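You operate a simulated robot arm through the tools that you are given. There is no shell and no other tool. Be economical: measure what you need, move in short steps, check, and stop when the job is done.

You are at the controls of a simulated robot arm. One attempt, no reset.

JOB
Wind 20 m of cable on small bobbin L307.
Fine: bobbin on the plate, latch at HOLD before the switch goes ON, set the length dial, press START once, wait till it stops, then switch OFF; other bobbins stay empty.

It is judged by the outcome, as a careful person would: the job done as asked, and still so three seconds after it is handed in. It fails if anything else is knocked over, pushed out of place, dropped, spilled or broken.

ROBOT AND FRAMES
A 7-joint arm with a two-finger parallel gripper, fixed in place. Base frame: the origin is at the foot of the arm, x ahead of it, y to its left, z up; the work surface is at about z = 0.006. Units: m, rad, N and s.
With the tool pointing down near the work surface it reaches from about 0.22 to 0.58 m from the base axis. Its first joint turns from -1.152 to 1.152 rad. Payload 2.5 kg.
The TCP is the grasp point between the finger pads, 0.023 m short of the fingertips. In the tool frame z runs along the fingers and y along their closing line. The gripper opens to 0.094 m. The fingers are 0.038 m wide and 0.01 m thick; the gripper's body (0.054 by 0.096 m) begins 0.039 m behind the TCP.
Orientation is told as [roll, pitch, yaw] about the base's x, y, z axes, in that order, counted from this pose: with the fingers straight down and closing along the base's y, the tool's x points along the base's -x, its y along +y and its z along -z.

CONTROLS
- The arm moves only by the tool servo_tool. Its arguments are lists of equal length, an entry for each row: "translation": the shift along the base's x, y, z in mm, a list of three; "dr": the turn, a rotation vector about the base's x, y, z in rad, a list of three; "hand": the finger opening in mm, from 0 to 94. In form: {"translation": [[dx, dy, dz], ...], "dr": [[wx, wy, wz], ...], "hand": [hand, ...]}. A call has 1 to 10 rows; each row is the pose to reach, as a shift and turn from the pose commanded when the call began. Rows are played at 5 a second. More than 0.05 m and 0.15 rad between two rows, or a gripper value outside its range, and nothing of the call is played. Where a pose cannot be reached the arm comes as near as it can. A force on the tool above 90 N (or 10 N above the force at the start of the call, whichever is more), or a blocked arm, ends the call early, and 0.2 s more pass. Each finger travels about 0.108 m/s and halts on what it meets, pressing with about 26 N; the grip force reading is that of the motor and also rises with nothing between the fingers. The clock runs only during rows and for 0.2 s after the last one: add rows that repeat a pose to give the fingers time. The reply holds the time, the measured pose of the TCP, the force on the tool along the base axes, the opening and the grip force, in the units named above and with some noise.
- Cameras (640 x 400 px; columns grow to the right, rows downward): "scene" is fixed at [0.1148, -0.4073, 0.5358]; the picture's right is [0.86, -0.51, 0.00], its down [-0.33, -0.54, -0.77] and it looks along [0.40, 0.66, -0.63] (base axes); focal length 214 px, centre (320, 200). "wrist" rides on the gripper at [0.086, 0.016, -0.075] in the tool frame; the picture's right is [-0.18, 0.98, 0.00], its down [-0.58, -0.11, -0.81] and it looks along [-0.79, -0.15, 0.59] (tool axes); focal length 243 px, centre (320, 200). There is no depth. A picture from a camera that has moved, and an enlarged one, comes with that camera's place and axes in the base frame and with its lens.
- capture(camera): a new picture of that camera. It takes no simulated time.
- inspect(camera, box): a new picture of the part [left, top, right, bottom] of that camera's present view, enlarged. It takes no simulated time.
- sign_off(): hands the job in; it is judged then, once.

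Work in short steps. Places have to be worked out from the pictures, the camera data and where the tool is seen: move nearer, look again, correct. Check each grasp and each placing, and mend what went wrong. You have 120 turns and 84 pictures in all, those below and enlarged ones among them. Open the gripper and draw the arm clear of the work before you hand the job in, unless the task says otherwise; then end with one line.

The tools are called after ">>>" by a JSON object that holds its "api" and its "payload". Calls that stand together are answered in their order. servo_tool: Moves the arm, as the interface text tells. Its arguments: {"type":"object","properties":{"translation":{"type":"array","items":{"type":"array","items":{"type":"number"}}},"dr":{"type":"array","items":{"type":"array","items":{"type":"number"}}},"hand":{"type":"array","items":{"type":"number"}}},"required":["translation","dr","hand"]} The other tools are called the same way: capture (camera) takes a picture; inspect (camera, box) takes an enlarged picture of a part of a camera's view; sign_off () hands the job in.

At the start:

```text
t: 0.0
tcp_pos: [0.2368, 0.2981, 0.415]
tool_rot: [0.001, 0.002, 0.0]
ft_force: [-0.5, 0.4, -0.1]
grip_width: 0.0939
grasp_force: 0.0
```

scene: 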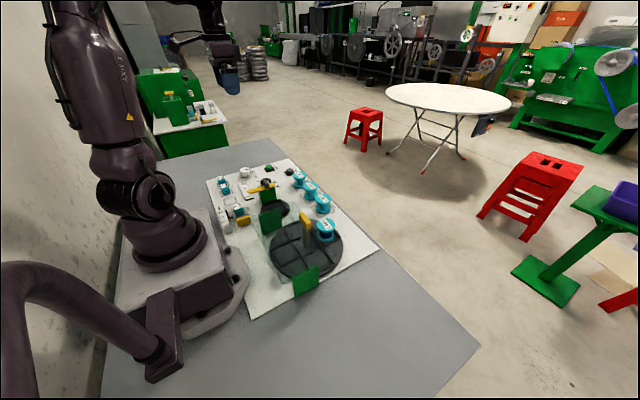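
wrist: 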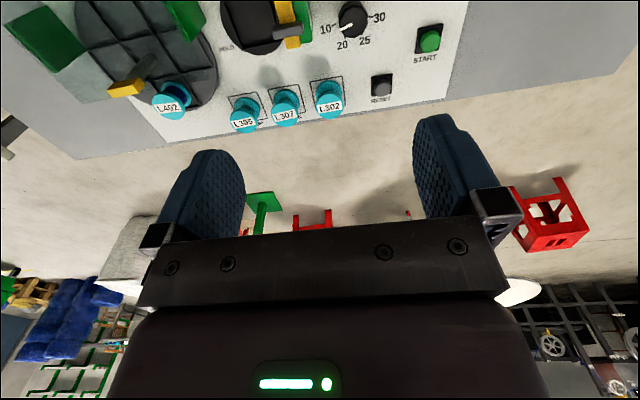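

The board carries a plate, bobbins, latch, dial and buttons. I'll enlarge both views to read it before moving.

>>> {"api": "inspect", "payload": {"camera": "scene", "box": [200, 150, 390, 320]}}

>>> {"api": "inspect", "payload": {"camera": "wrist", "box": [0, 0, 480, 160]}}

```text
2.35 times, centred on (295, 235) of scene
camera zoom: at [0.1148, -0.4073, 0.5358], right [0.86, -0.51, 0.0], down [-0.33, -0.54, -0.77], along [0.4, 0.66, -0.63], focal length 505 px, centre (379, 118)
```

zoom: 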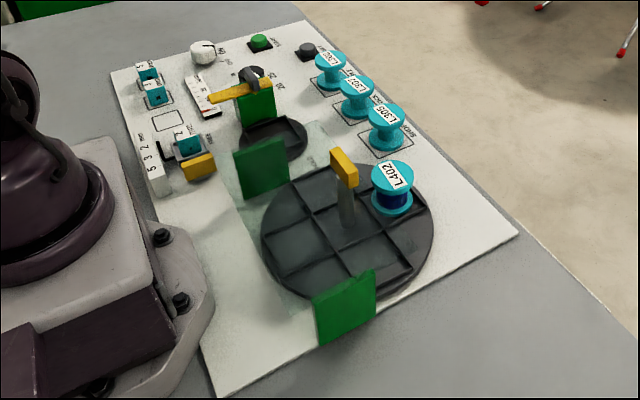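

```text
1.33 times, centred on (240, 80) of wrist
camera zoom: at [0.1502, 0.3149, 0.4897], right [0.18, 0.98, 0.0], down [0.58, -0.11, 0.81], along [0.79, -0.15, -0.59], focal length 324 px, centre (427, 360)
```

zoom: 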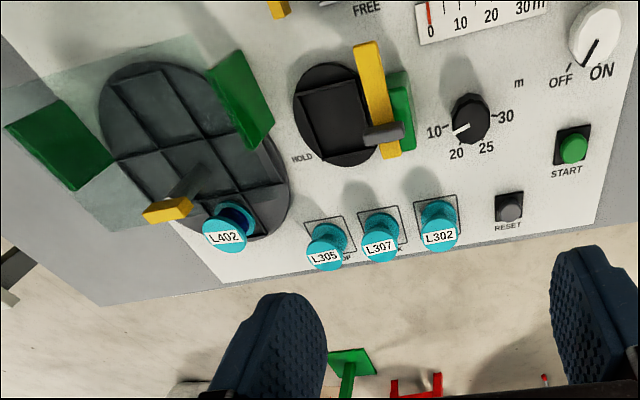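

I'll shift the arm toward the board middle, staying high, and tilt the camera down for a better overview.

>>> {"api": "servo_tool", "payload": {"translation": [[0, -40, 10], [0, -80, 20], [0, -120, 30], [0, -150, 30], [0, -150, 30]], "dr": [[0, 0.1, 0], [0, 0.2, 0], [0, 0.3, 0], [0, 0.4, 0], [0, 0.4, 0]], "hand": [94, 94, 94, 94, 94]}}

>>> {"api": "capture", "payload": {"camera": "wrist"}}

```text
t: 1.2
tcp_pos: [0.2361, 0.1463, 0.4455]
tool_rot: [0.0, 0.402, 0.001]
ft_force: [0.2, 0.8, -0.1]
grip_width: 0.094
grasp_force: 0.1
```

```text
79 pictures are left
camera wrist: at [0.1858, 0.163, 0.5472], right [0.17, 0.98, -0.07], down [0.85, -0.11, 0.51], along [0.5, -0.15, -0.85], focal length 243 px, centre (320, 200)
```

wrist: 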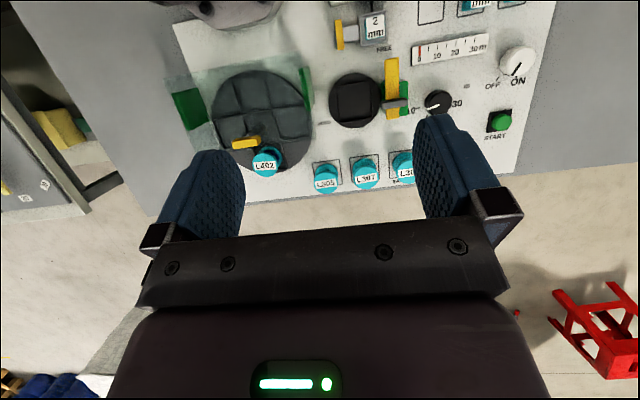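

I want the near edge too; tilt a bit more and look enlarged.

>>> {"api": "servo_tool", "payload": {"translation": [[0, 0, 20], [0, 0, 40], [0, 0, 40]], "dr": [[0, 0.12, 0], [0, 0.25, 0], [0, 0.25, 0]], "hand": [94, 94, 94]}}

>>> {"api": "inspect", "payload": {"camera": "wrist", "box": [320, 0, 580, 162]}}

>>> {"api": "inspect", "payload": {"camera": "wrist", "box": [150, 40, 430, 215]}}

```text
t: 2.0
tcp_pos: [0.2384, 0.1528, 0.464]
tool_rot: [-0.035, 0.574, -0.015]
ft_force: [-0.4, 0.4, 0.3]
grip_width: 0.0944
grasp_force: 0.0
out of reach, approached as far as the arm can: row 2, 3
```

```text
2.46 times, centred on (450, 81) of wrist
camera zoom: at [0.2051, 0.1734, 0.5718], right [0.15, 0.98, -0.13], down [0.93, -0.1, 0.36], along [0.34, -0.17, -0.92], focal length 597 px, centre (0, 493)
```

zoom: 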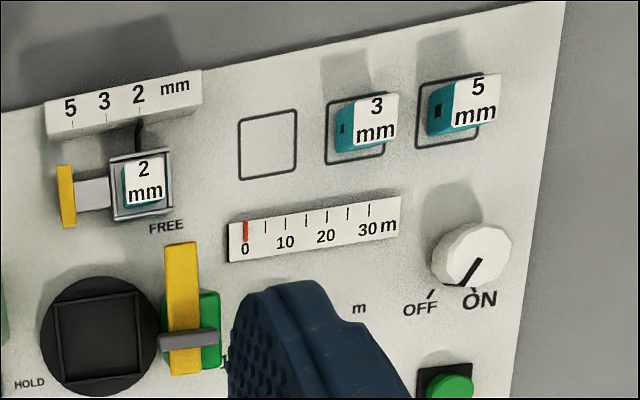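

```text
2.29 times, centred on (290, 128) of wrist
camera zoom: at [0.2051, 0.1734, 0.5718], right [0.15, 0.98, -0.13], down [0.93, -0.1, 0.36], along [0.34, -0.17, -0.92], focal length 555 px, centre (389, 366)
```

zoom: 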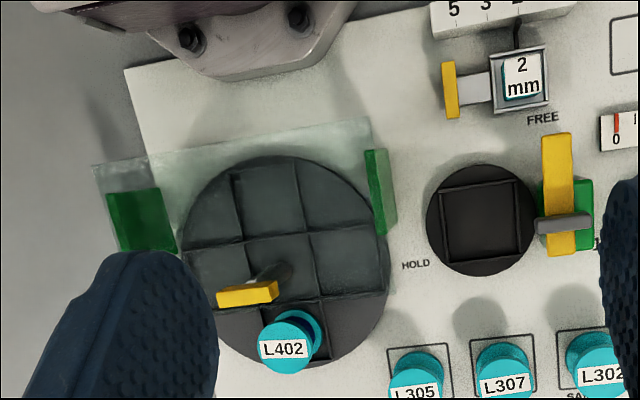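

I see: cable guide at 2 mm, latch lever near FREE, small plate, bobbins on parking squares with captions. I'll zoom the scene view on the bobbins and the controls for text.

>>> {"api": "inspect", "payload": {"camera": "scene", "box": [275, 160, 345, 204]}}

>>> {"api": "inspect", "payload": {"camera": "scene", "box": [230, 155, 310, 205]}}

>>> {"api": "servo_tool", "payload": {"translation": [[0, 0, -30], [0, 20, -60], [0, 40, -90], [0, 60, -120], [0, 80, -120], [0, 80, -120]], "dr": [[0, -0.1, 0], [0, -0.2, 0], [0, -0.3, 0], [0, -0.3, 0], [0, -0.3, 0], [0, -0.3, 0]], "hand": [94, 94, 94, 94, 94, 94]}}

>>> {"api": "capture", "payload": {"camera": "wrist"}}

```text
9.09 times, centred on (310, 182) of scene
camera zoom: at [0.1148, -0.4073, 0.5358], right [0.86, -0.51, 0.0], down [-0.33, -0.54, -0.77], along [0.4, 0.66, -0.63], focal length 1950 px, centre (411, 364)
```

zoom: 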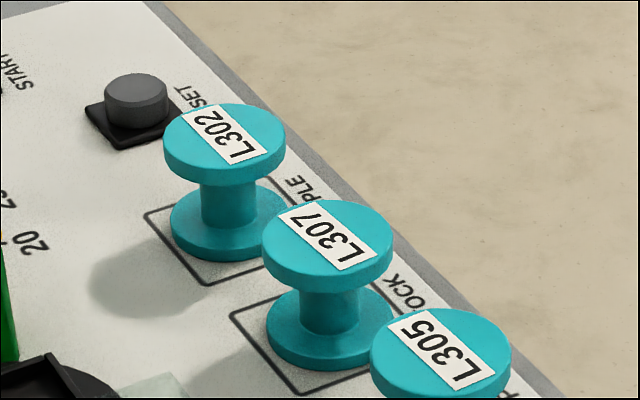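

```text
8.00 times, centred on (270, 180) of scene
camera zoom: at [0.1148, -0.4073, 0.5358], right [0.86, -0.51, 0.0], down [-0.33, -0.54, -0.77], along [0.4, 0.66, -0.63], focal length 1716 px, centre (720, 360)
```

zoom: 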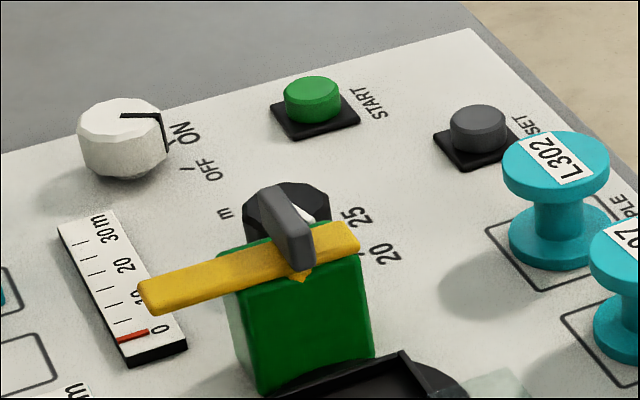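

```text
t: 3.4
tcp_pos: [0.2384, 0.2318, 0.3438]
tool_rot: [-0.03, 0.273, -0.016]
ft_force: [-0.2, -0.1, 1.2]
grip_width: 0.0938
grasp_force: 0.1
```

```text
74 pictures are left
camera wrist: at [0.1762, 0.2522, 0.4374], right [0.18, 0.98, -0.08], down [0.78, -0.1, 0.62], along [0.6, -0.17, -0.78], focal length 243 px, centre (320, 200)
```

wrist: 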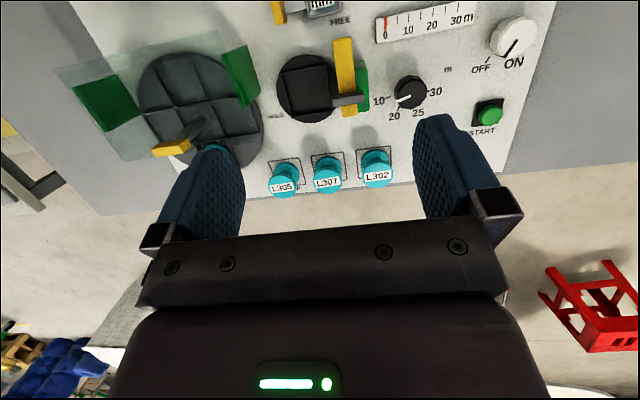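

>>> {"api": "inspect", "payload": {"camera": "wrist", "box": [250, 0, 410, 100]}}

>>> {"api": "inspect", "payload": {"camera": "wrist", "box": [440, 0, 560, 75]}}

>>> {"api": "inspect", "payload": {"camera": "wrist", "box": [250, 70, 450, 200]}}

>>> {"api": "inspect", "payload": {"camera": "scene", "box": [225, 170, 345, 245]}}

```text
4.00 times, centred on (330, 50) of wrist
camera zoom: at [0.1762, 0.2522, 0.4374], right [0.18, 0.98, -0.08], down [0.78, -0.1, 0.62], along [0.6, -0.17, -0.78], focal length 970 px, centre (280, 800)
```

zoom: 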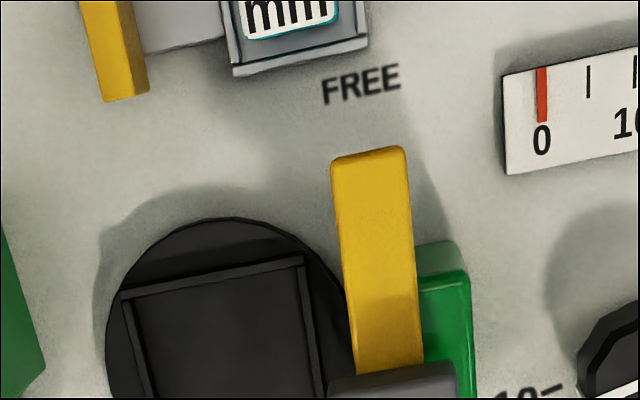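

```text
5.33 times, centred on (500, 38) of wrist
camera zoom: at [0.1762, 0.2522, 0.4374], right [0.18, 0.98, -0.08], down [0.78, -0.1, 0.62], along [0.6, -0.17, -0.78], focal length 1294 px, centre (-640, 1067)
```

zoom: 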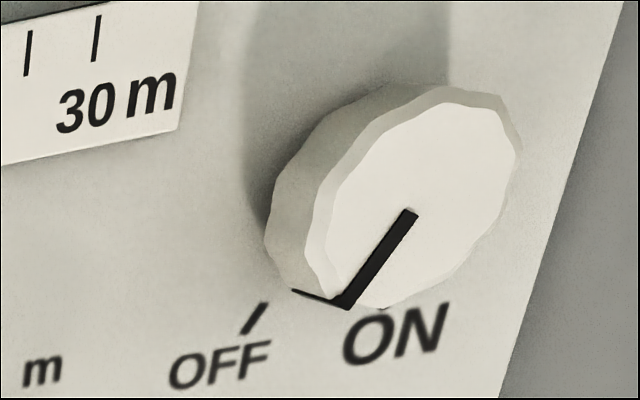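

```text
3.08 times, centred on (350, 135) of wrist
camera zoom: at [0.1762, 0.2522, 0.4374], right [0.18, 0.98, -0.08], down [0.78, -0.1, 0.62], along [0.6, -0.17, -0.78], focal length 746 px, centre (228, 400)
```

zoom: 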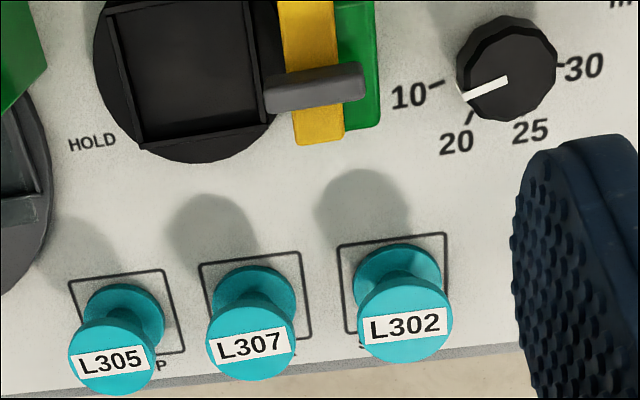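

```text
5.33 times, centred on (285, 208) of scene
camera zoom: at [0.1148, -0.4073, 0.5358], right [0.86, -0.51, 0.0], down [-0.33, -0.54, -0.77], along [0.4, 0.66, -0.63], focal length 1144 px, centre (507, 160)
```

zoom: 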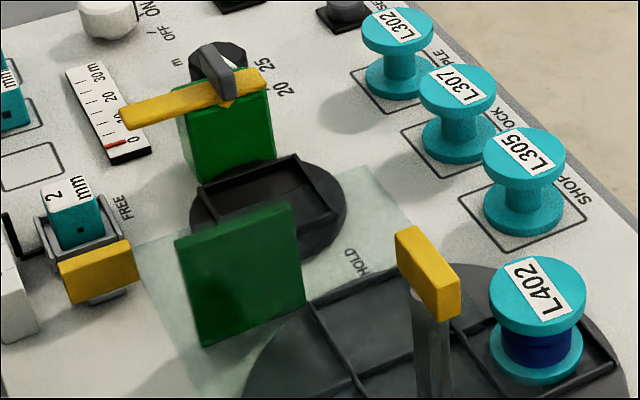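

The dial sits somewhere around 10–15 m and the switch pointer is between OFF and ON. I need a look from the other side at the big wheel and latch; moving to lower y.

>>> {"api": "servo_tool", "payload": {"translation": [[0, -45, 0], [0, -90, 0], [0, -135, 0], [0, -180, 0], [0, -220, 0], [0, -220, 0]], "dr": [[0, 0, 0], [0, 0, 0], [0, 0, 0], [0, 0, 0], [0, 0, 0], [0, 0, 0]], "hand": [94, 94, 94, 94, 94, 94]}}

>>> {"api": "capture", "payload": {"camera": "wrist"}}

```text
t: 4.8
tcp_pos: [0.2381, 0.0155, 0.345]
tool_rot: [-0.029, 0.273, -0.015]
ft_force: [-0.4, -0.4, -0.5]
grip_width: 0.0941
grasp_force: 0.0
```

```text
69 pictures are left
camera wrist: at [0.1754, 0.0349, 0.4392], right [0.18, 0.98, -0.08], down [0.78, -0.1, 0.62], along [0.6, -0.17, -0.78], focal length 243 px, centre (320, 200)
```

wrist: 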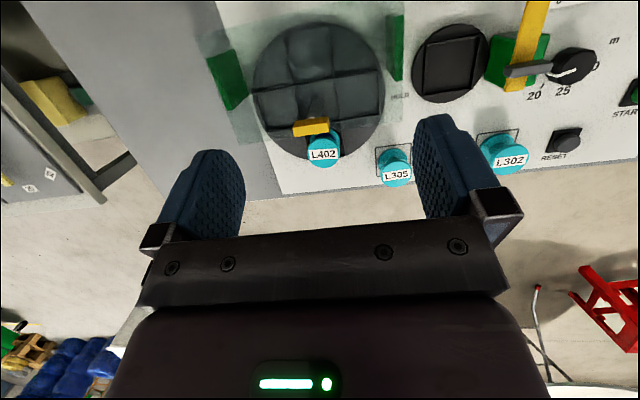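

>>> {"api": "inspect", "payload": {"camera": "wrist", "box": [190, 0, 430, 170]}}

>>> {"api": "inspect", "payload": {"camera": "wrist", "box": [400, 0, 640, 150]}}

>>> {"api": "inspect", "payload": {"camera": "scene", "box": [235, 200, 365, 300]}}

```text
2.35 times, centred on (310, 85) of wrist
camera zoom: at [0.1754, 0.0349, 0.4392], right [0.18, 0.98, -0.08], down [0.78, -0.1, 0.62], along [0.6, -0.17, -0.78], focal length 571 px, centre (344, 471)
```

zoom: 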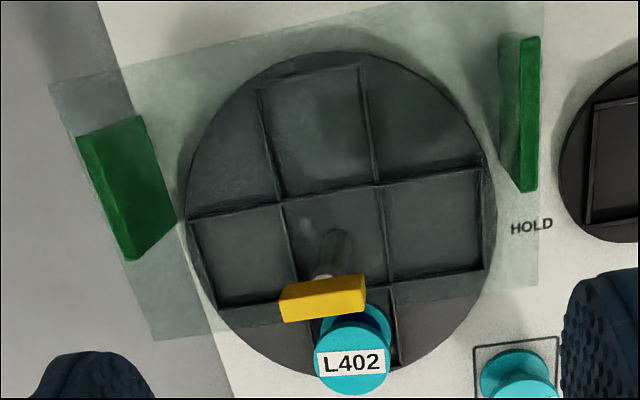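

```text
2.67 times, centred on (520, 75) of wrist
camera zoom: at [0.1754, 0.0349, 0.4392], right [0.18, 0.98, -0.08], down [0.78, -0.1, 0.62], along [0.6, -0.17, -0.78], focal length 647 px, centre (-213, 533)
```

zoom: 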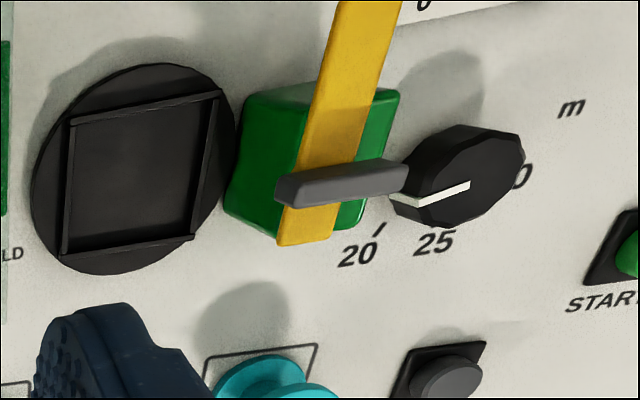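

```text
4.00 times, centred on (300, 250) of scene
camera zoom: at [0.1148, -0.4074, 0.5358], right [0.86, -0.51, 0.0], down [-0.33, -0.54, -0.77], along [0.4, 0.66, -0.63], focal length 858 px, centre (400, 0)
```

zoom: 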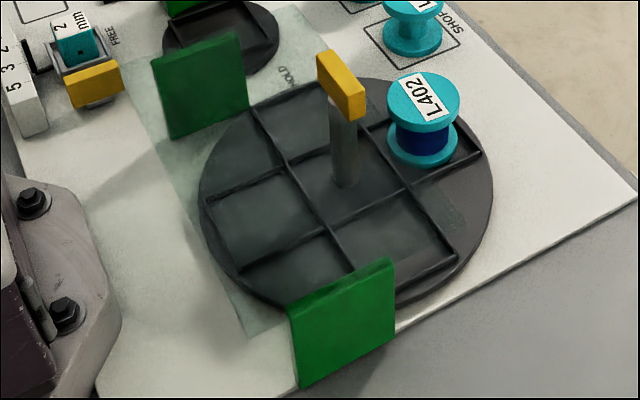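

The layout is clear: small plate centre ≈ (0.264, 0.183), latch pivot with grey handle ≈ (0.271, 0.244, 0.10), L307 ≈ (0.43, 0.188) with its top near z ≈ 0.055. I'll level the tool and start moving toward L307, staying high.

>>> {"api": "servo_tool", "payload": {"translation": [[20, 20, 0], [50, 50, 0], [80, 80, -10], [110, 110, -20], [140, 140, -30], [165, 165, -40], [185, 172, -50], [185, 172, -50]], "dr": [[0.015, -0.14, 0.008], [0.029, -0.273, 0.015], [0.029, -0.273, 0.015], [0.029, -0.273, 0.015], [0.029, -0.273, 0.015], [0.029, -0.273, 0.015], [0.029, -0.273, 0.015], [0.029, -0.273, 0.015]], "hand": [94, 94, 94, 94, 94, 94, 94, 94]}}

>>> {"api": "servo_tool", "payload": {"translation": [[0, 0, 0], [0, 0, 0], [0, 0, 0], [0, 0, 0], [0, 0, 0], [0, 0, 0], [0, 0, 0], [0, 0, 0], [0, 0, 0], [0, 0, 0]], "dr": [[0, 0, -0.145], [0, 0, -0.29], [0, 0, -0.435], [0, 0, -0.58], [0, 0, -0.725], [0, 0, -0.87], [0, 0, -1.015], [0, 0, -1.16], [0, 0, -1.305], [0, 0, -1.45]], "hand": [94, 94, 94, 94, 94, 94, 94, 94, 94, 94]}}

>>> {"api": "servo_tool", "payload": {"translation": [[0, 0, -20], [0, 0, -40]], "dr": [[0, 0, -0.12], [0, 0, -0.12]], "hand": [94, 94]}}

>>> {"api": "capture", "payload": {"camera": "wrist"}}

>>> {"api": "capture", "payload": {"camera": "scene"}}

```text
t: 6.6
tcp_pos: [0.4208, 0.1864, 0.2939]
tool_rot: [0.002, 0.0, 0.005]
ft_force: [0.1, -0.6, -0.1]
grip_width: 0.094
grasp_force: 0.1
```

```text
t: 8.8
tcp_pos: [0.4237, 0.1859, 0.2933]
tool_rot: [0.002, 0.002, -1.447]
ft_force: [0.0, 0.3, -0.8]
grip_width: 0.0942
grasp_force: 0.0
```

```text
t: 9.4
tcp_pos: [0.4234, 0.1867, 0.2518]
tool_rot: [0.002, 0.0, -1.569]
ft_force: [0.5, 0.8, 0.2]
grip_width: 0.0938
grasp_force: 0.1
```

```text
65 pictures are left
camera wrist: at [0.4401, 0.2738, 0.3254], right [0.98, -0.18, 0.0], down [-0.11, -0.58, 0.81], along [-0.14, -0.79, -0.59], focal length 243 px, centre (320, 200)
```

wrist: 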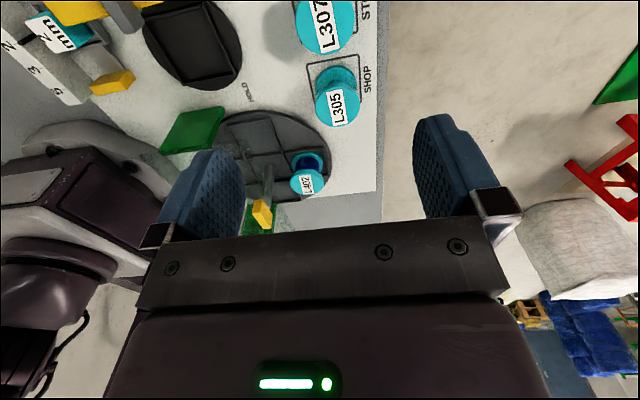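

```text
64 pictures are left
```

scene: 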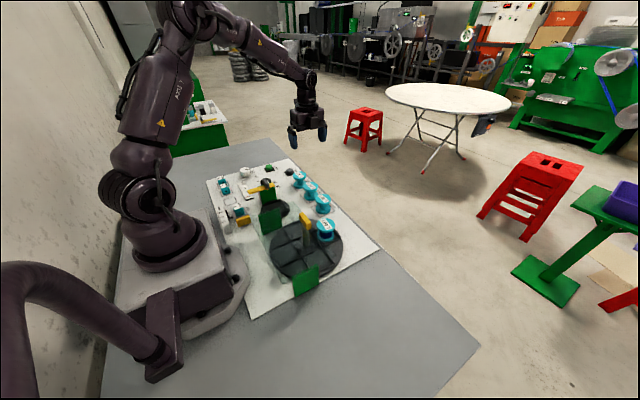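

L307 confirmed at about (0.431, 0.189). Lower over it partway and look again.

>>> {"api": "servo_tool", "payload": {"translation": [[8, 2, -40], [8, 2, -80], [8, 2, -120], [8, 2, -140], [8, 2, -140]], "dr": [[0, 0, 0], [0, 0, 0], [0, 0, 0], [0, 0, 0], [0, 0, 0]], "hand": [94, 94, 94, 94, 94]}}

>>> {"api": "capture", "payload": {"camera": "wrist"}}

>>> {"api": "inspect", "payload": {"camera": "scene", "box": [250, 120, 370, 220]}}

```text
t: 10.6
tcp_pos: [0.4304, 0.1829, 0.1093]
tool_rot: [0.002, 0.001, -1.564]
ft_force: [0.4, 0.0, -0.9]
grip_width: 0.0939
grasp_force: 0.1
```

```text
63 pictures are left
camera wrist: at [0.4455, 0.27, 0.1836], right [0.98, -0.18, 0.0], down [-0.11, -0.58, 0.81], along [-0.14, -0.79, -0.59], focal length 243 px, centre (320, 200)
```

wrist: 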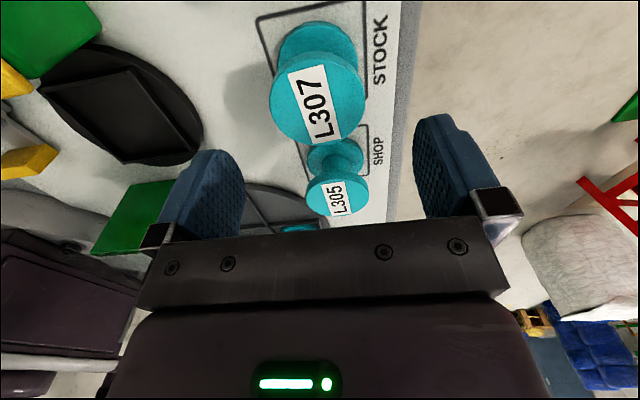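

```text
4.00 times, centred on (310, 170) of scene
camera zoom: at [0.1148, -0.4073, 0.5358], right [0.86, -0.51, 0.0], down [-0.33, -0.54, -0.77], along [0.4, 0.66, -0.63], focal length 858 px, centre (360, 320)
```

zoom: 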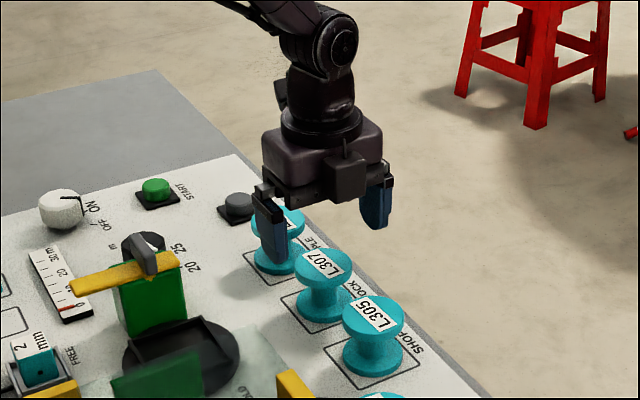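

L307 refined to about (0.431, 0.194), top near z 0.052. Descending around it with the fingers open along x, then closing.

>>> {"api": "servo_tool", "payload": {"translation": [[0, 10, -20], [0, 10, -45], [0, 10, -60], [0, 10, -66], [0, 10, -66]], "dr": [[0, 0, 0], [0, 0, 0], [0, 0, 0], [0, 0, 0], [0, 0, 0]], "hand": [94, 94, 94, 94, 94]}}

>>> {"api": "capture", "payload": {"camera": "wrist"}}

>>> {"api": "inspect", "payload": {"camera": "scene", "box": [270, 140, 350, 205]}}

```text
t: 11.8
tcp_pos: [0.4301, 0.1955, 0.0445]
tool_rot: [0.002, -0.001, -1.565]
ft_force: [-0.1, 0.0, 0.0]
grip_width: 0.0942
grasp_force: 0.0
```

```text
61 pictures are left
camera wrist: at [0.4461, 0.2835, 0.1196], right [0.98, -0.18, 0.0], down [-0.11, -0.58, 0.81], along [-0.14, -0.79, -0.59], focal length 243 px, centre (320, 200)
```

wrist: 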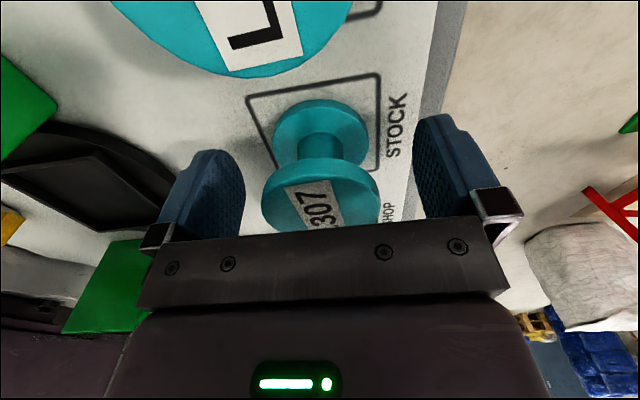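

```text
6.15 times, centred on (310, 172) of scene
camera zoom: at [0.1148, -0.4073, 0.5358], right [0.86, -0.51, 0.0], down [-0.33, -0.54, -0.77], along [0.4, 0.66, -0.63], focal length 1320 px, centre (382, 369)
```

zoom: 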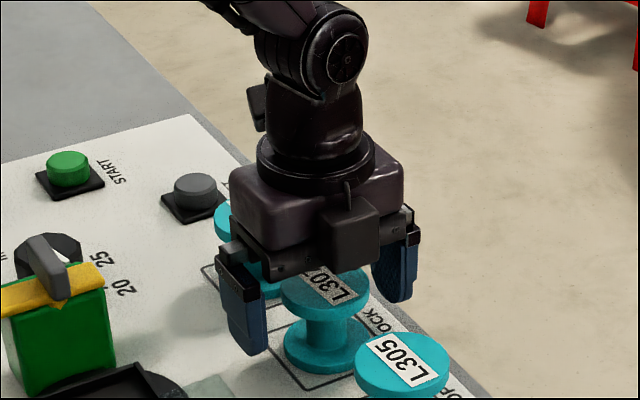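

The fingers straddle the bobbin, with centring good to within a few mm. Closing on it.

>>> {"api": "servo_tool", "payload": {"translation": [[0, 0, -2], [0, 0, -2], [0, 0, -2], [0, 0, -2], [0, 0, -2]], "dr": [[0, 0, 0], [0, 0, 0], [0, 0, 0], [0, 0, 0], [0, 0, 0]], "hand": [80, 65, 50, 45, 45]}}

>>> {"api": "inspect", "payload": {"camera": "scene", "box": [270, 140, 350, 205]}}

```text
t: 13.0
tcp_pos: [0.4314, 0.1965, 0.0435]
tool_rot: [0.001, -0.001, -1.566]
ft_force: [0.0, -0.3, 0.3]
grip_width: 0.0547
grasp_force: 26.1
```

```text
6.15 times, centred on (310, 172) of scene
camera zoom: at [0.1148, -0.4073, 0.5358], right [0.86, -0.51, 0.0], down [-0.33, -0.54, -0.77], along [0.4, 0.66, -0.63], focal length 1320 px, centre (382, 369)
```

zoom: 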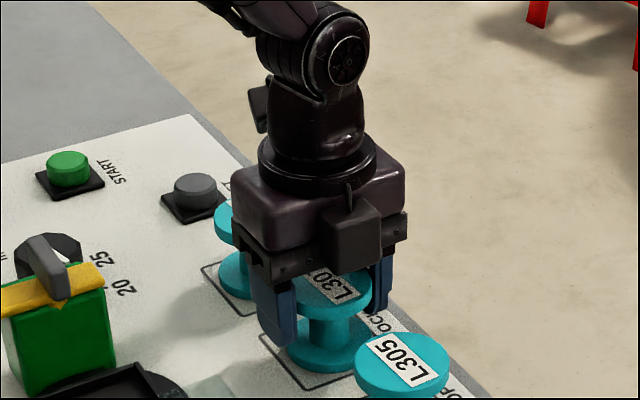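

Gripped at 54.7 mm, matching the flange. Lifting and checking.

>>> {"api": "servo_tool", "payload": {"translation": [[0, 0, 20], [0, 0, 50], [0, 0, 90], [0, 0, 120], [0, 0, 120]], "dr": [[0, 0, 0], [0, 0, 0], [0, 0, 0], [0, 0, 0], [0, 0, 0]], "hand": [45, 45, 45, 45, 45]}}

>>> {"api": "capture", "payload": {"camera": "wrist"}}

>>> {"api": "inspect", "payload": {"camera": "scene", "box": [250, 100, 370, 200]}}

```text
t: 14.2
tcp_pos: [0.4317, 0.1972, 0.1644]
tool_rot: [0.002, 0.001, -1.565]
ft_force: [0.5, -0.4, -0.6]
grip_width: 0.0549
grasp_force: 25.9
```

```text
58 pictures are left
camera wrist: at [0.4476, 0.2843, 0.2386], right [0.98, -0.18, 0.0], down [-0.11, -0.58, 0.81], along [-0.14, -0.79, -0.59], focal length 243 px, centre (320, 200)
```

wrist: 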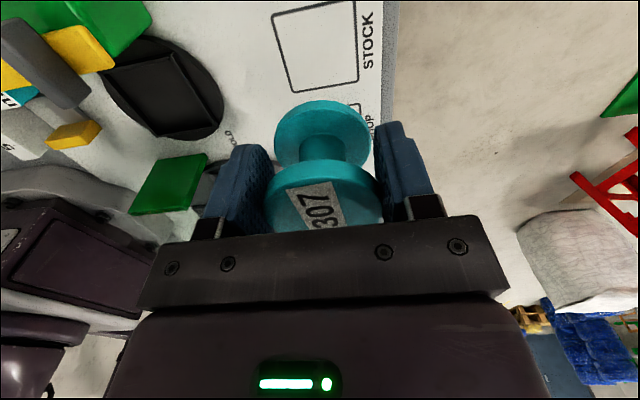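

```text
4.00 times, centred on (310, 150) of scene
camera zoom: at [0.1148, -0.4073, 0.5358], right [0.86, -0.51, 0.0], down [-0.33, -0.54, -0.77], along [0.4, 0.66, -0.63], focal length 858 px, centre (360, 400)
```

zoom: 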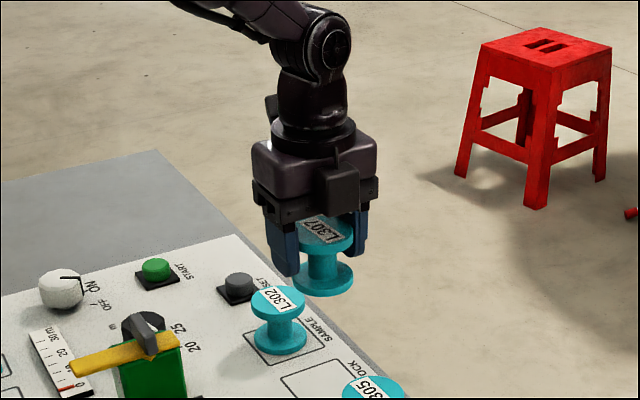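

L307 is held upright and the others stand undisturbed. Moving over the small plate, high.

>>> {"api": "servo_tool", "payload": {"translation": [[-35, -2, 10], [-75, -4, 10], [-115, -6, 10], [-150, -8, 10], [-166, -8, 10], [-166, -8, 10]], "dr": [[0, 0, 0], [0, 0, 0], [0, 0, 0], [0, 0, 0], [0, 0, 0], [0, 0, 0]], "hand": [45, 45, 45, 45, 45, 45]}}

>>> {"api": "capture", "payload": {"camera": "wrist"}}

>>> {"api": "inspect", "payload": {"camera": "scene", "box": [220, 130, 340, 230]}}

```text
t: 15.6
tcp_pos: [0.2644, 0.1896, 0.1743]
tool_rot: [0.002, 0.0, -1.562]
ft_force: [0.1, 0.7, -0.4]
grip_width: 0.0545
grasp_force: 26.2
```

```text
56 pictures are left
camera wrist: at [0.2793, 0.2768, 0.2483], right [0.98, -0.18, 0.0], down [-0.11, -0.58, 0.81], along [-0.14, -0.79, -0.59], focal length 243 px, centre (320, 200)
```

wrist: 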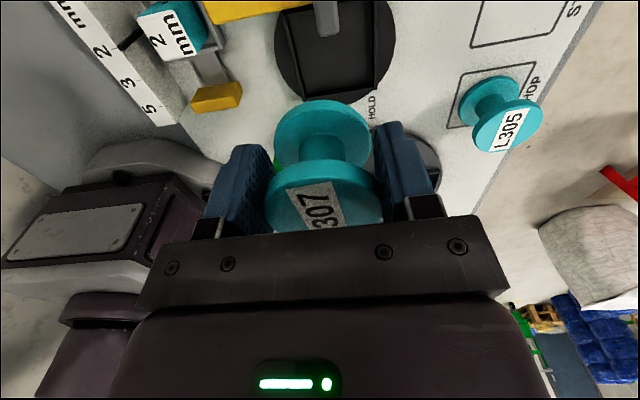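

```text
4.00 times, centred on (280, 180) of scene
camera zoom: at [0.1148, -0.4073, 0.5358], right [0.86, -0.51, 0.0], down [-0.33, -0.54, -0.77], along [0.4, 0.66, -0.63], focal length 858 px, centre (480, 280)
```

zoom: 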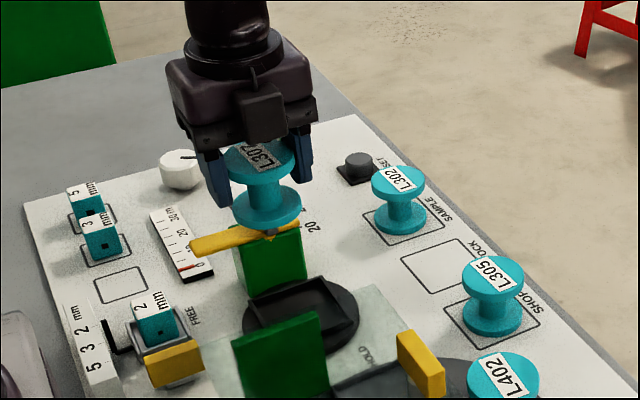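

I need the whole plate in view to centre well; shifting +y by 60 mm temporarily.

>>> {"api": "servo_tool", "payload": {"translation": [[0, 30, 5], [0, 60, 15], [0, 60, 15]], "dr": [[0, 0, 0], [0, 0, 0], [0, 0, 0]], "hand": [45, 45, 45]}}

>>> {"api": "capture", "payload": {"camera": "wrist"}}

>>> {"api": "inspect", "payload": {"camera": "wrist", "box": [200, 0, 440, 150]}}

```text
t: 16.4
tcp_pos: [0.2665, 0.25, 0.1884]
tool_rot: [0.001, 0.001, -1.566]
ft_force: [-0.1, 0.3, 0.5]
grip_width: 0.0546
grasp_force: 26.2
```

```text
54 pictures are left
camera wrist: at [0.282, 0.3364, 0.2624], right [0.98, -0.18, 0.0], down [-0.11, -0.58, 0.81], along [-0.14, -0.79, -0.59], focal length 243 px, centre (320, 200)
```

wrist: 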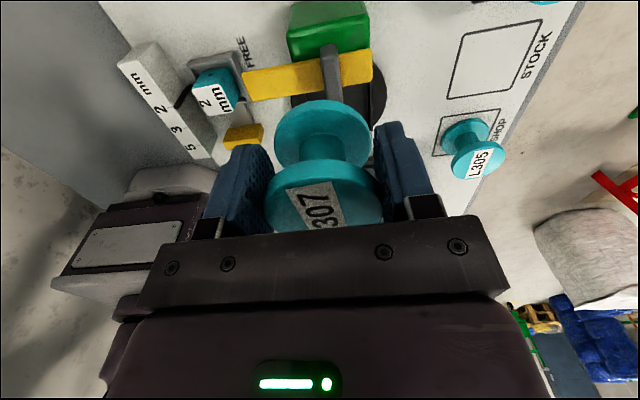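

```text
2.67 times, centred on (320, 75) of wrist
camera zoom: at [0.282, 0.3364, 0.2624], right [0.98, -0.18, 0.0], down [-0.11, -0.58, 0.81], along [-0.14, -0.79, -0.59], focal length 647 px, centre (320, 533)
```

zoom: 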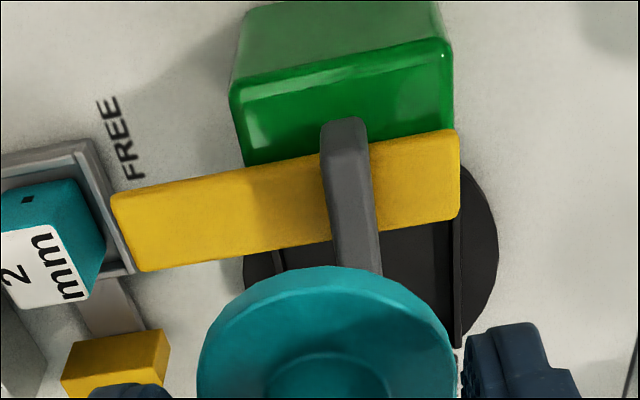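

Latch handle top is around z≈0.094, y≈0.23–0.27; plate centre ≈ (0.273, 0.186). Returning over the plate and lowering part-way.

>>> {"api": "servo_tool", "payload": {"translation": [[3, -30, 0], [6, -62, 0], [6, -62, -30], [6, -62, -60], [6, -62, -80], [6, -62, -80]], "dr": [[0, 0, 0], [0, 0, 0], [0, 0, 0], [0, 0, 0], [0, 0, 0], [0, 0, 0]], "hand": [45, 45, 45, 45, 45, 45]}}

>>> {"api": "capture", "payload": {"camera": "wrist"}}

>>> {"api": "inspect", "payload": {"camera": "scene", "box": [230, 160, 310, 226]}}

```text
t: 17.8
tcp_pos: [0.2717, 0.1887, 0.1091]
tool_rot: [0.001, 0.003, -1.563]
ft_force: [-0.3, 0.7, 0.0]
grip_width: 0.0546
grasp_force: 25.9
```

```text
52 pictures are left
camera wrist: at [0.2873, 0.2744, 0.1829], right [0.98, -0.18, 0.0], down [-0.11, -0.58, 0.81], along [-0.14, -0.79, -0.59], focal length 243 px, centre (320, 200)
```

wrist: 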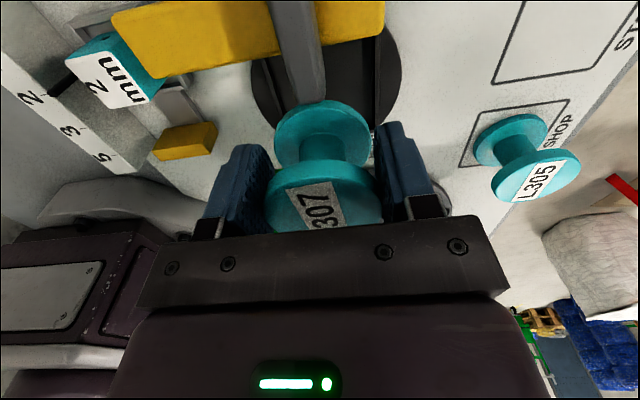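

```text
6.06 times, centred on (270, 193) of scene
camera zoom: at [0.1148, -0.4073, 0.5358], right [0.86, -0.51, 0.0], down [-0.33, -0.54, -0.77], along [0.4, 0.66, -0.63], focal length 1300 px, centre (623, 242)
```

zoom: 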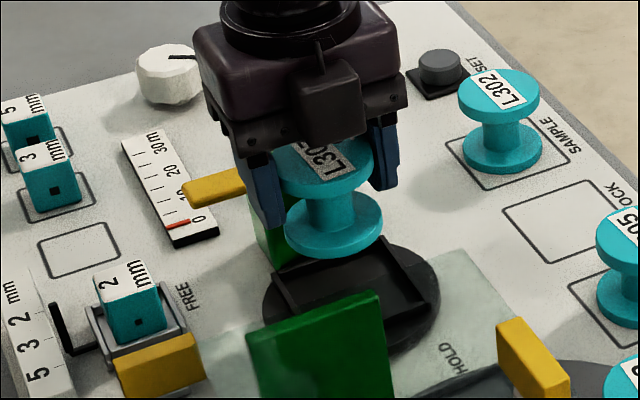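

The projection shows the bobbin landing within ~3 mm of the plate centre, clearing the latch by ~5 mm. Descend in steps with force watch.

>>> {"api": "servo_tool", "payload": {"translation": [[2, 0, -15], [2, 0, -30], [2, 0, -40], [2, 0, -45], [2, 0, -45]], "dr": [[0, 0, 0], [0, 0, 0], [0, 0, 0], [0, 0, 0], [0, 0, 0]], "hand": [45, 45, 45, 45, 45]}}

>>> {"api": "inspect", "payload": {"camera": "scene", "box": [230, 160, 310, 226]}}

>>> {"api": "capture", "payload": {"camera": "wrist"}}

```text
t: 19.0
tcp_pos: [0.2729, 0.1885, 0.0625]
tool_rot: [0.001, 0.002, -1.566]
ft_force: [-0.8, 0.2, -0.3]
grip_width: 0.0546
grasp_force: 25.7
```

```text
6.06 times, centred on (270, 193) of scene
camera zoom: at [0.1148, -0.4073, 0.5358], right [0.86, -0.51, 0.0], down [-0.33, -0.54, -0.77], along [0.4, 0.66, -0.63], focal length 1300 px, centre (623, 242)
```

zoom: 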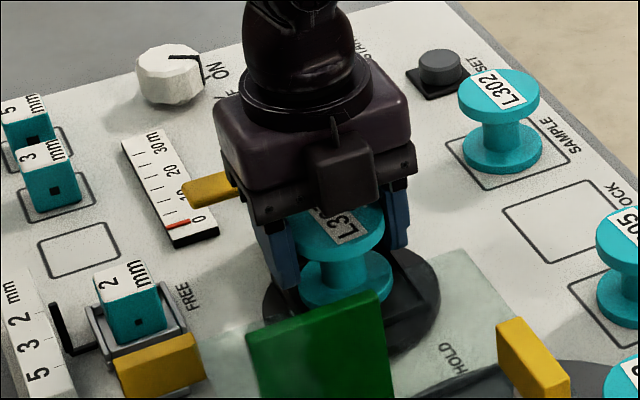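

```text
49 pictures are left
camera wrist: at [0.2889, 0.2757, 0.1373], right [0.98, -0.18, 0.0], down [-0.11, -0.58, 0.81], along [-0.14, -0.79, -0.59], focal length 243 px, centre (320, 200)
```

wrist: 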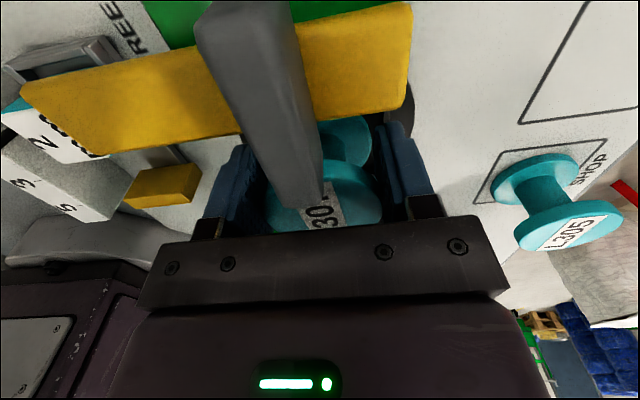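

Clear so far. Lower the last few mm, watching force.

>>> {"api": "servo_tool", "payload": {"translation": [[1, 0, -3], [1, 0, -5], [1, 0, -7], [1, 0, -7]], "dr": [[0, 0, 0], [0, 0, 0], [0, 0, 0], [0, 0, 0]], "hand": [45, 45, 45, 45]}}

```text
t: 20.0
tcp_pos: [0.2731, 0.188, 0.0554]
tool_rot: [0.002, -0.001, -1.565]
ft_force: [0.4, -0.3, 1.8]
grip_width: 0.0547
grasp_force: 25.6
```

>>> {"api": "servo_tool", "payload": {"translation": [[0, 0, -1.5], [0, 0, -3], [0, 0, -3]], "dr": [[0, 0, 0], [0, 0, 0], [0, 0, 0]], "hand": [45, 45, 45]}}

>>> {"api": "inspect", "payload": {"camera": "scene", "box": [230, 160, 310, 226]}}

```text
t: 20.8
tcp_pos: [0.2737, 0.1889, 0.0552]
tool_rot: [0.005, 0.001, -1.566]
ft_force: [-3.1, -1.8, 22.2]
grip_width: 0.0547
grasp_force: 25.7
```

```text
6.06 times, centred on (270, 193) of scene
camera zoom: at [0.1147, -0.4074, 0.5357], right [0.86, -0.51, 0.0], down [-0.33, -0.54, -0.77], along [0.4, 0.66, -0.63], focal length 1300 px, centre (623, 242)
```

zoom: 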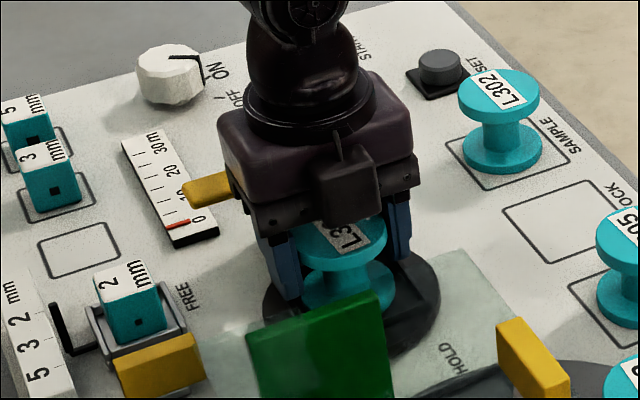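

Contact at TCP z≈0.055. Relieve the push and release, then lift straight up.

>>> {"api": "servo_tool", "payload": {"translation": [[0, 0, 2.5], [0, 0, 2.5], [0, 0, 2.5], [0, 0, 30], [0, 0, 70], [0, 0, 110], [0, 0, 110]], "dr": [[0, 0, 0], [0, 0, 0], [0, 0, 0], [0, 0, 0], [0, 0, 0], [0, 0, 0], [0, 0, 0]], "hand": [58, 72, 76, 76, 76, 76, 76]}}

>>> {"api": "inspect", "payload": {"camera": "scene", "box": [230, 160, 310, 226]}}

>>> {"api": "capture", "payload": {"camera": "wrist"}}

```text
t: 22.4
tcp_pos: [0.2705, 0.1883, 0.1649]
tool_rot: [0.0, 0.0, -1.565]
ft_force: [0.0, 0.1, 0.4]
grip_width: 0.0756
grasp_force: 0.0
```

```text
6.06 times, centred on (270, 193) of scene
camera zoom: at [0.1148, -0.4073, 0.5358], right [0.86, -0.51, 0.0], down [-0.33, -0.54, -0.77], along [0.4, 0.66, -0.63], focal length 1300 px, centre (623, 242)
```

zoom: 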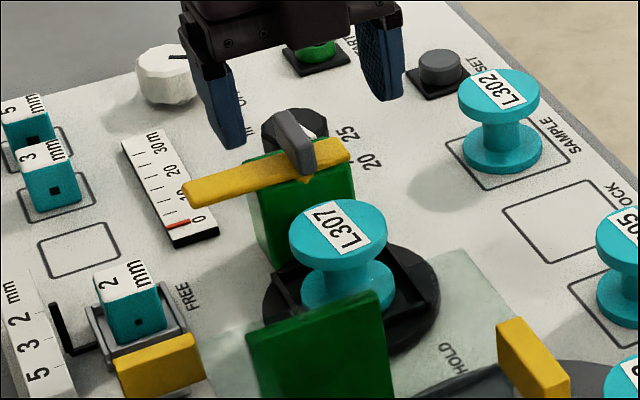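

```text
46 pictures are left
camera wrist: at [0.2868, 0.2748, 0.2404], right [0.98, -0.18, 0.0], down [-0.11, -0.58, 0.81], along [-0.14, -0.79, -0.59], focal length 243 px, centre (320, 200)
```

wrist: 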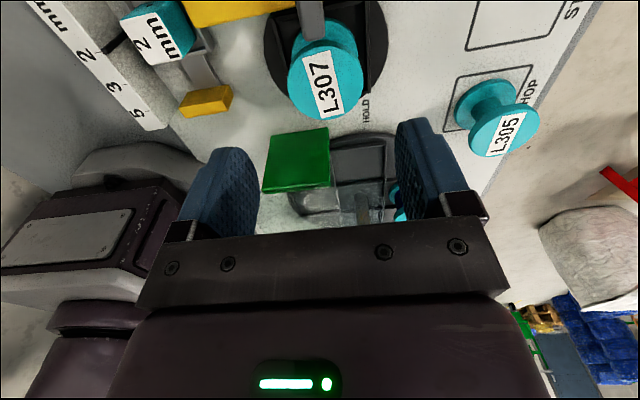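

L307 stands on the plate, well centred, and is released. Next, move over the latch handle and look to refine its position.

>>> {"api": "servo_tool", "payload": {"translation": [[2, 30, 0], [4, 62, 0], [4, 62, 0]], "dr": [[0, 0, 0], [0, 0, 0], [0, 0, 0]], "hand": [60, 60, 60]}}

>>> {"api": "inspect", "payload": {"camera": "wrist", "box": [180, 0, 460, 250]}}

```text
t: 23.2
tcp_pos: [0.2737, 0.2517, 0.1653]
tool_rot: [0.002, -0.001, -1.563]
ft_force: [0.0, -0.4, -0.3]
grip_width: 0.0601
grasp_force: 0.0
```

```text
1.60 times, centred on (320, 125) of wrist
camera zoom: at [0.2909, 0.3396, 0.2393], right [0.98, -0.18, 0.0], down [-0.11, -0.58, 0.81], along [-0.14, -0.79, -0.59], focal length 388 px, centre (320, 320)
```

zoom: 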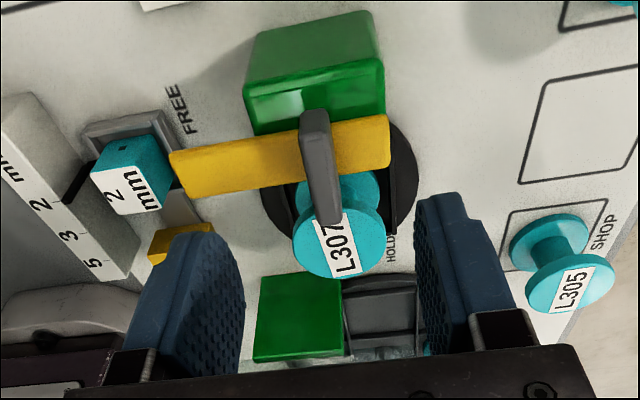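

Handle centre ≈ (0.276, 0.249), top ≈ 0.10, running along y above the bar pivot. Align and descend toward it with fingers part open.

>>> {"api": "servo_tool", "payload": {"translation": [[2, -2, -15], [2, -2, -30], [2, -2, -40], [2, -2, -40]], "dr": [[0, 0, 0], [0, 0, 0], [0, 0, 0], [0, 0, 0]], "hand": [45, 36, 36, 36]}}

>>> {"api": "inspect", "payload": {"camera": "scene", "box": [230, 140, 310, 206]}}

>>> {"api": "capture", "payload": {"camera": "wrist"}}

```text
t: 24.2
tcp_pos: [0.279, 0.2495, 0.1254]
tool_rot: [0.002, 0.002, -1.563]
ft_force: [-0.6, -0.4, -0.5]
grip_width: 0.0361
grasp_force: 0.0
```

```text
6.06 times, centred on (270, 173) of scene
camera zoom: at [0.1148, -0.4073, 0.5358], right [0.86, -0.51, 0.0], down [-0.33, -0.54, -0.77], along [0.4, 0.66, -0.63], focal length 1300 px, centre (623, 364)
```

zoom: 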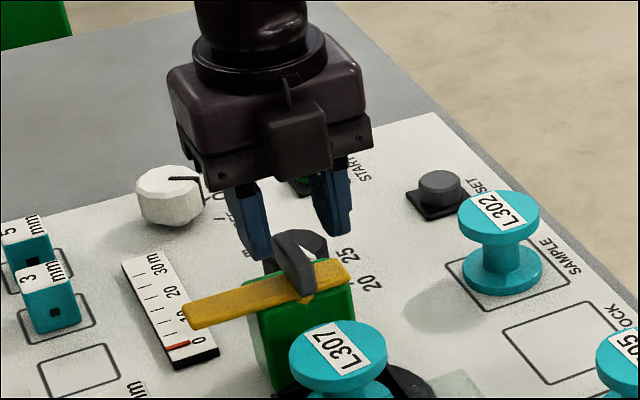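

```text
43 pictures are left
camera wrist: at [0.2953, 0.3366, 0.1998], right [0.98, -0.18, 0.0], down [-0.11, -0.58, 0.81], along [-0.14, -0.79, -0.59], focal length 243 px, centre (320, 200)
```

wrist: 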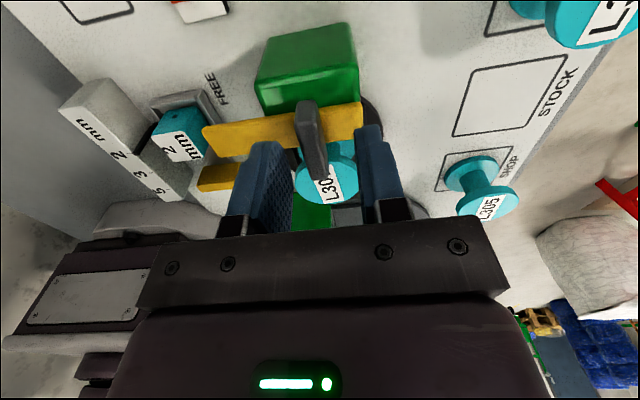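

Slightly adjust x by −3 mm and descend until the fingers straddle the handle, watching force.

>>> {"api": "servo_tool", "payload": {"translation": [[-3, 0, -4], [-3, 0, -8], [-3, 0, -12], [-3, 0, -12]], "dr": [[0, 0, 0], [0, 0, 0], [0, 0, 0], [0, 0, 0]], "hand": [36, 36, 36, 36]}}

>>> {"api": "inspect", "payload": {"camera": "scene", "box": [240, 150, 300, 200]}}

```text
t: 25.2
tcp_pos: [0.2764, 0.2479, 0.113]
tool_rot: [0.002, 0.001, -1.565]
ft_force: [-0.2, 0.0, -0.1]
grip_width: 0.0361
grasp_force: 0.0
```

```text
8.00 times, centred on (270, 175) of scene
camera zoom: at [0.1148, -0.4073, 0.5358], right [0.86, -0.51, 0.0], down [-0.33, -0.54, -0.77], along [0.4, 0.66, -0.63], focal length 1716 px, centre (720, 400)
```

zoom: 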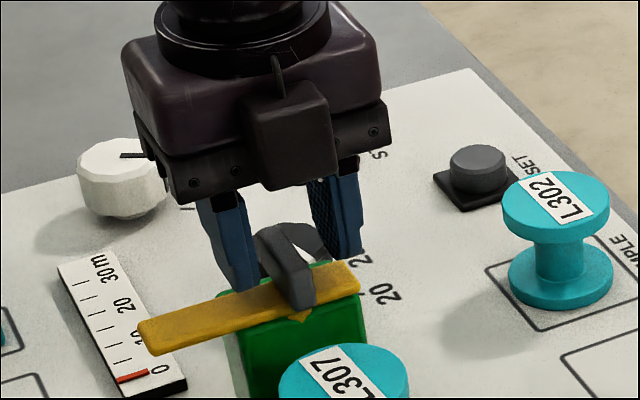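

Tips are level with the handle above the bar. Close gently on it.

>>> {"api": "servo_tool", "payload": {"translation": [[0, 0, -2], [0, 0, -2], [0, 0, -2], [0, 0, -2]], "dr": [[0, 0, 0], [0, 0, 0], [0, 0, 0], [0, 0, 0]], "hand": [24, 12, 4, 4]}}

>>> {"api": "inspect", "payload": {"camera": "scene", "box": [240, 150, 300, 200]}}

```text
t: 26.2
tcp_pos: [0.2757, 0.2486, 0.1092]
tool_rot: [-0.006, -0.001, -1.561]
ft_force: [-30.1, -3.3, 8.8]
grip_width: 0.0117
grasp_force: 45.2
```

```text
8.00 times, centred on (270, 175) of scene
camera zoom: at [0.1147, -0.4074, 0.5357], right [0.86, -0.51, 0.0], down [-0.33, -0.54, -0.77], along [0.4, 0.66, -0.63], focal length 1716 px, centre (720, 400)
```

zoom: 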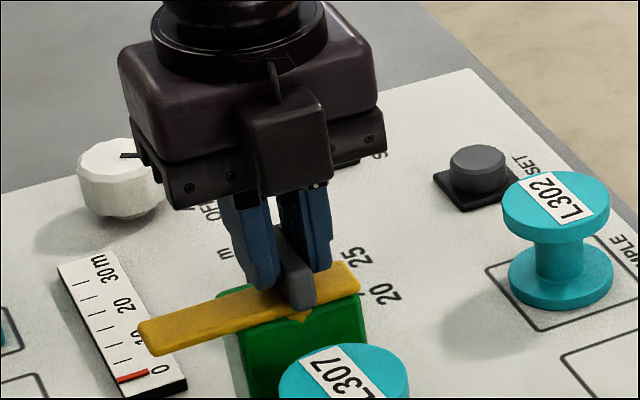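

Handle gripped at 11.7 mm with a sideways load of −30 N; ease by moving −x 2 mm and up 1 mm.

>>> {"api": "servo_tool", "payload": {"translation": [[-1, 0, 1], [-2, 0, 1.5], [-2, 0, 1.5]], "dr": [[0, 0, 0], [0, 0, 0], [0, 0, 0]], "hand": [4, 4, 4]}}

```text
t: 27.0
tcp_pos: [0.275, 0.2476, 0.1113]
tool_rot: [0.001, 0.0, -1.564]
ft_force: [-5.8, 12.2, -37.9]
grip_width: 0.0119
grasp_force: 44.8
```

Lower back 1.2 mm to relieve, then test a small turn of +0.3 rad.

>>> {"api": "servo_tool", "payload": {"translation": [[0, 0, -1.3], [0, 0, -1.3], [0, 0, -1.3], [0, 0, -1.3]], "dr": [[0, 0, 0], [0, 0, 0.1], [0, 0, 0.2], [0, 0, 0.3]], "hand": [4, 4, 4, 4]}}

>>> {"api": "inspect", "payload": {"camera": "scene", "box": [240, 150, 300, 200]}}

```text
t: 28.0
tcp_pos: [0.2741, 0.248, 0.1104]
tool_rot: [-0.003, 0.003, -1.263]
ft_force: [-24.5, 2.1, 13.8]
grip_width: 0.0119
grasp_force: 45.3
```

```text
8.00 times, centred on (270, 175) of scene
camera zoom: at [0.1147, -0.4074, 0.5357], right [0.86, -0.51, 0.0], down [-0.33, -0.54, -0.77], along [0.4, 0.66, -0.63], focal length 1716 px, centre (720, 400)
```

zoom: 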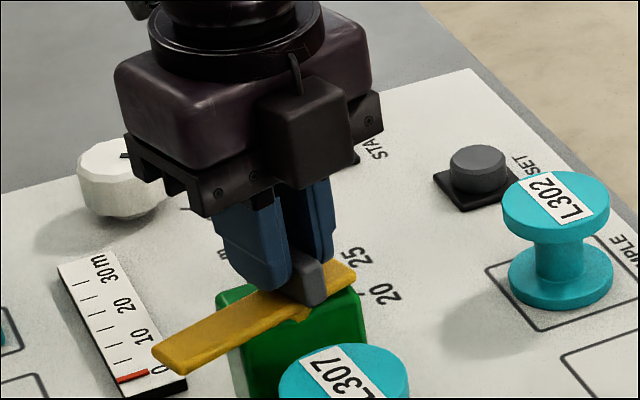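

The latch bar turns with the handle. Continue in steps, easing the x load.

>>> {"api": "servo_tool", "payload": {"translation": [[-1.5, 0, 0.5], [-1.5, 0, 0.5], [-1.5, 0, 0.5], [-1.5, 0, 0.5], [-1.5, 0, 0.5]], "dr": [[0, 0, 0.1], [0, 0, 0.2], [0, 0, 0.3], [0, 0, 0.4], [0, 0, 0.5]], "hand": [4, 4, 4, 4, 4]}}

```text
t: 29.2
tcp_pos: [0.2727, 0.2474, 0.1103]
tool_rot: [0.001, 0.0, -0.761]
ft_force: [-21.4, -4.2, 17.5]
grip_width: 0.0119
grasp_force: 45.3
```

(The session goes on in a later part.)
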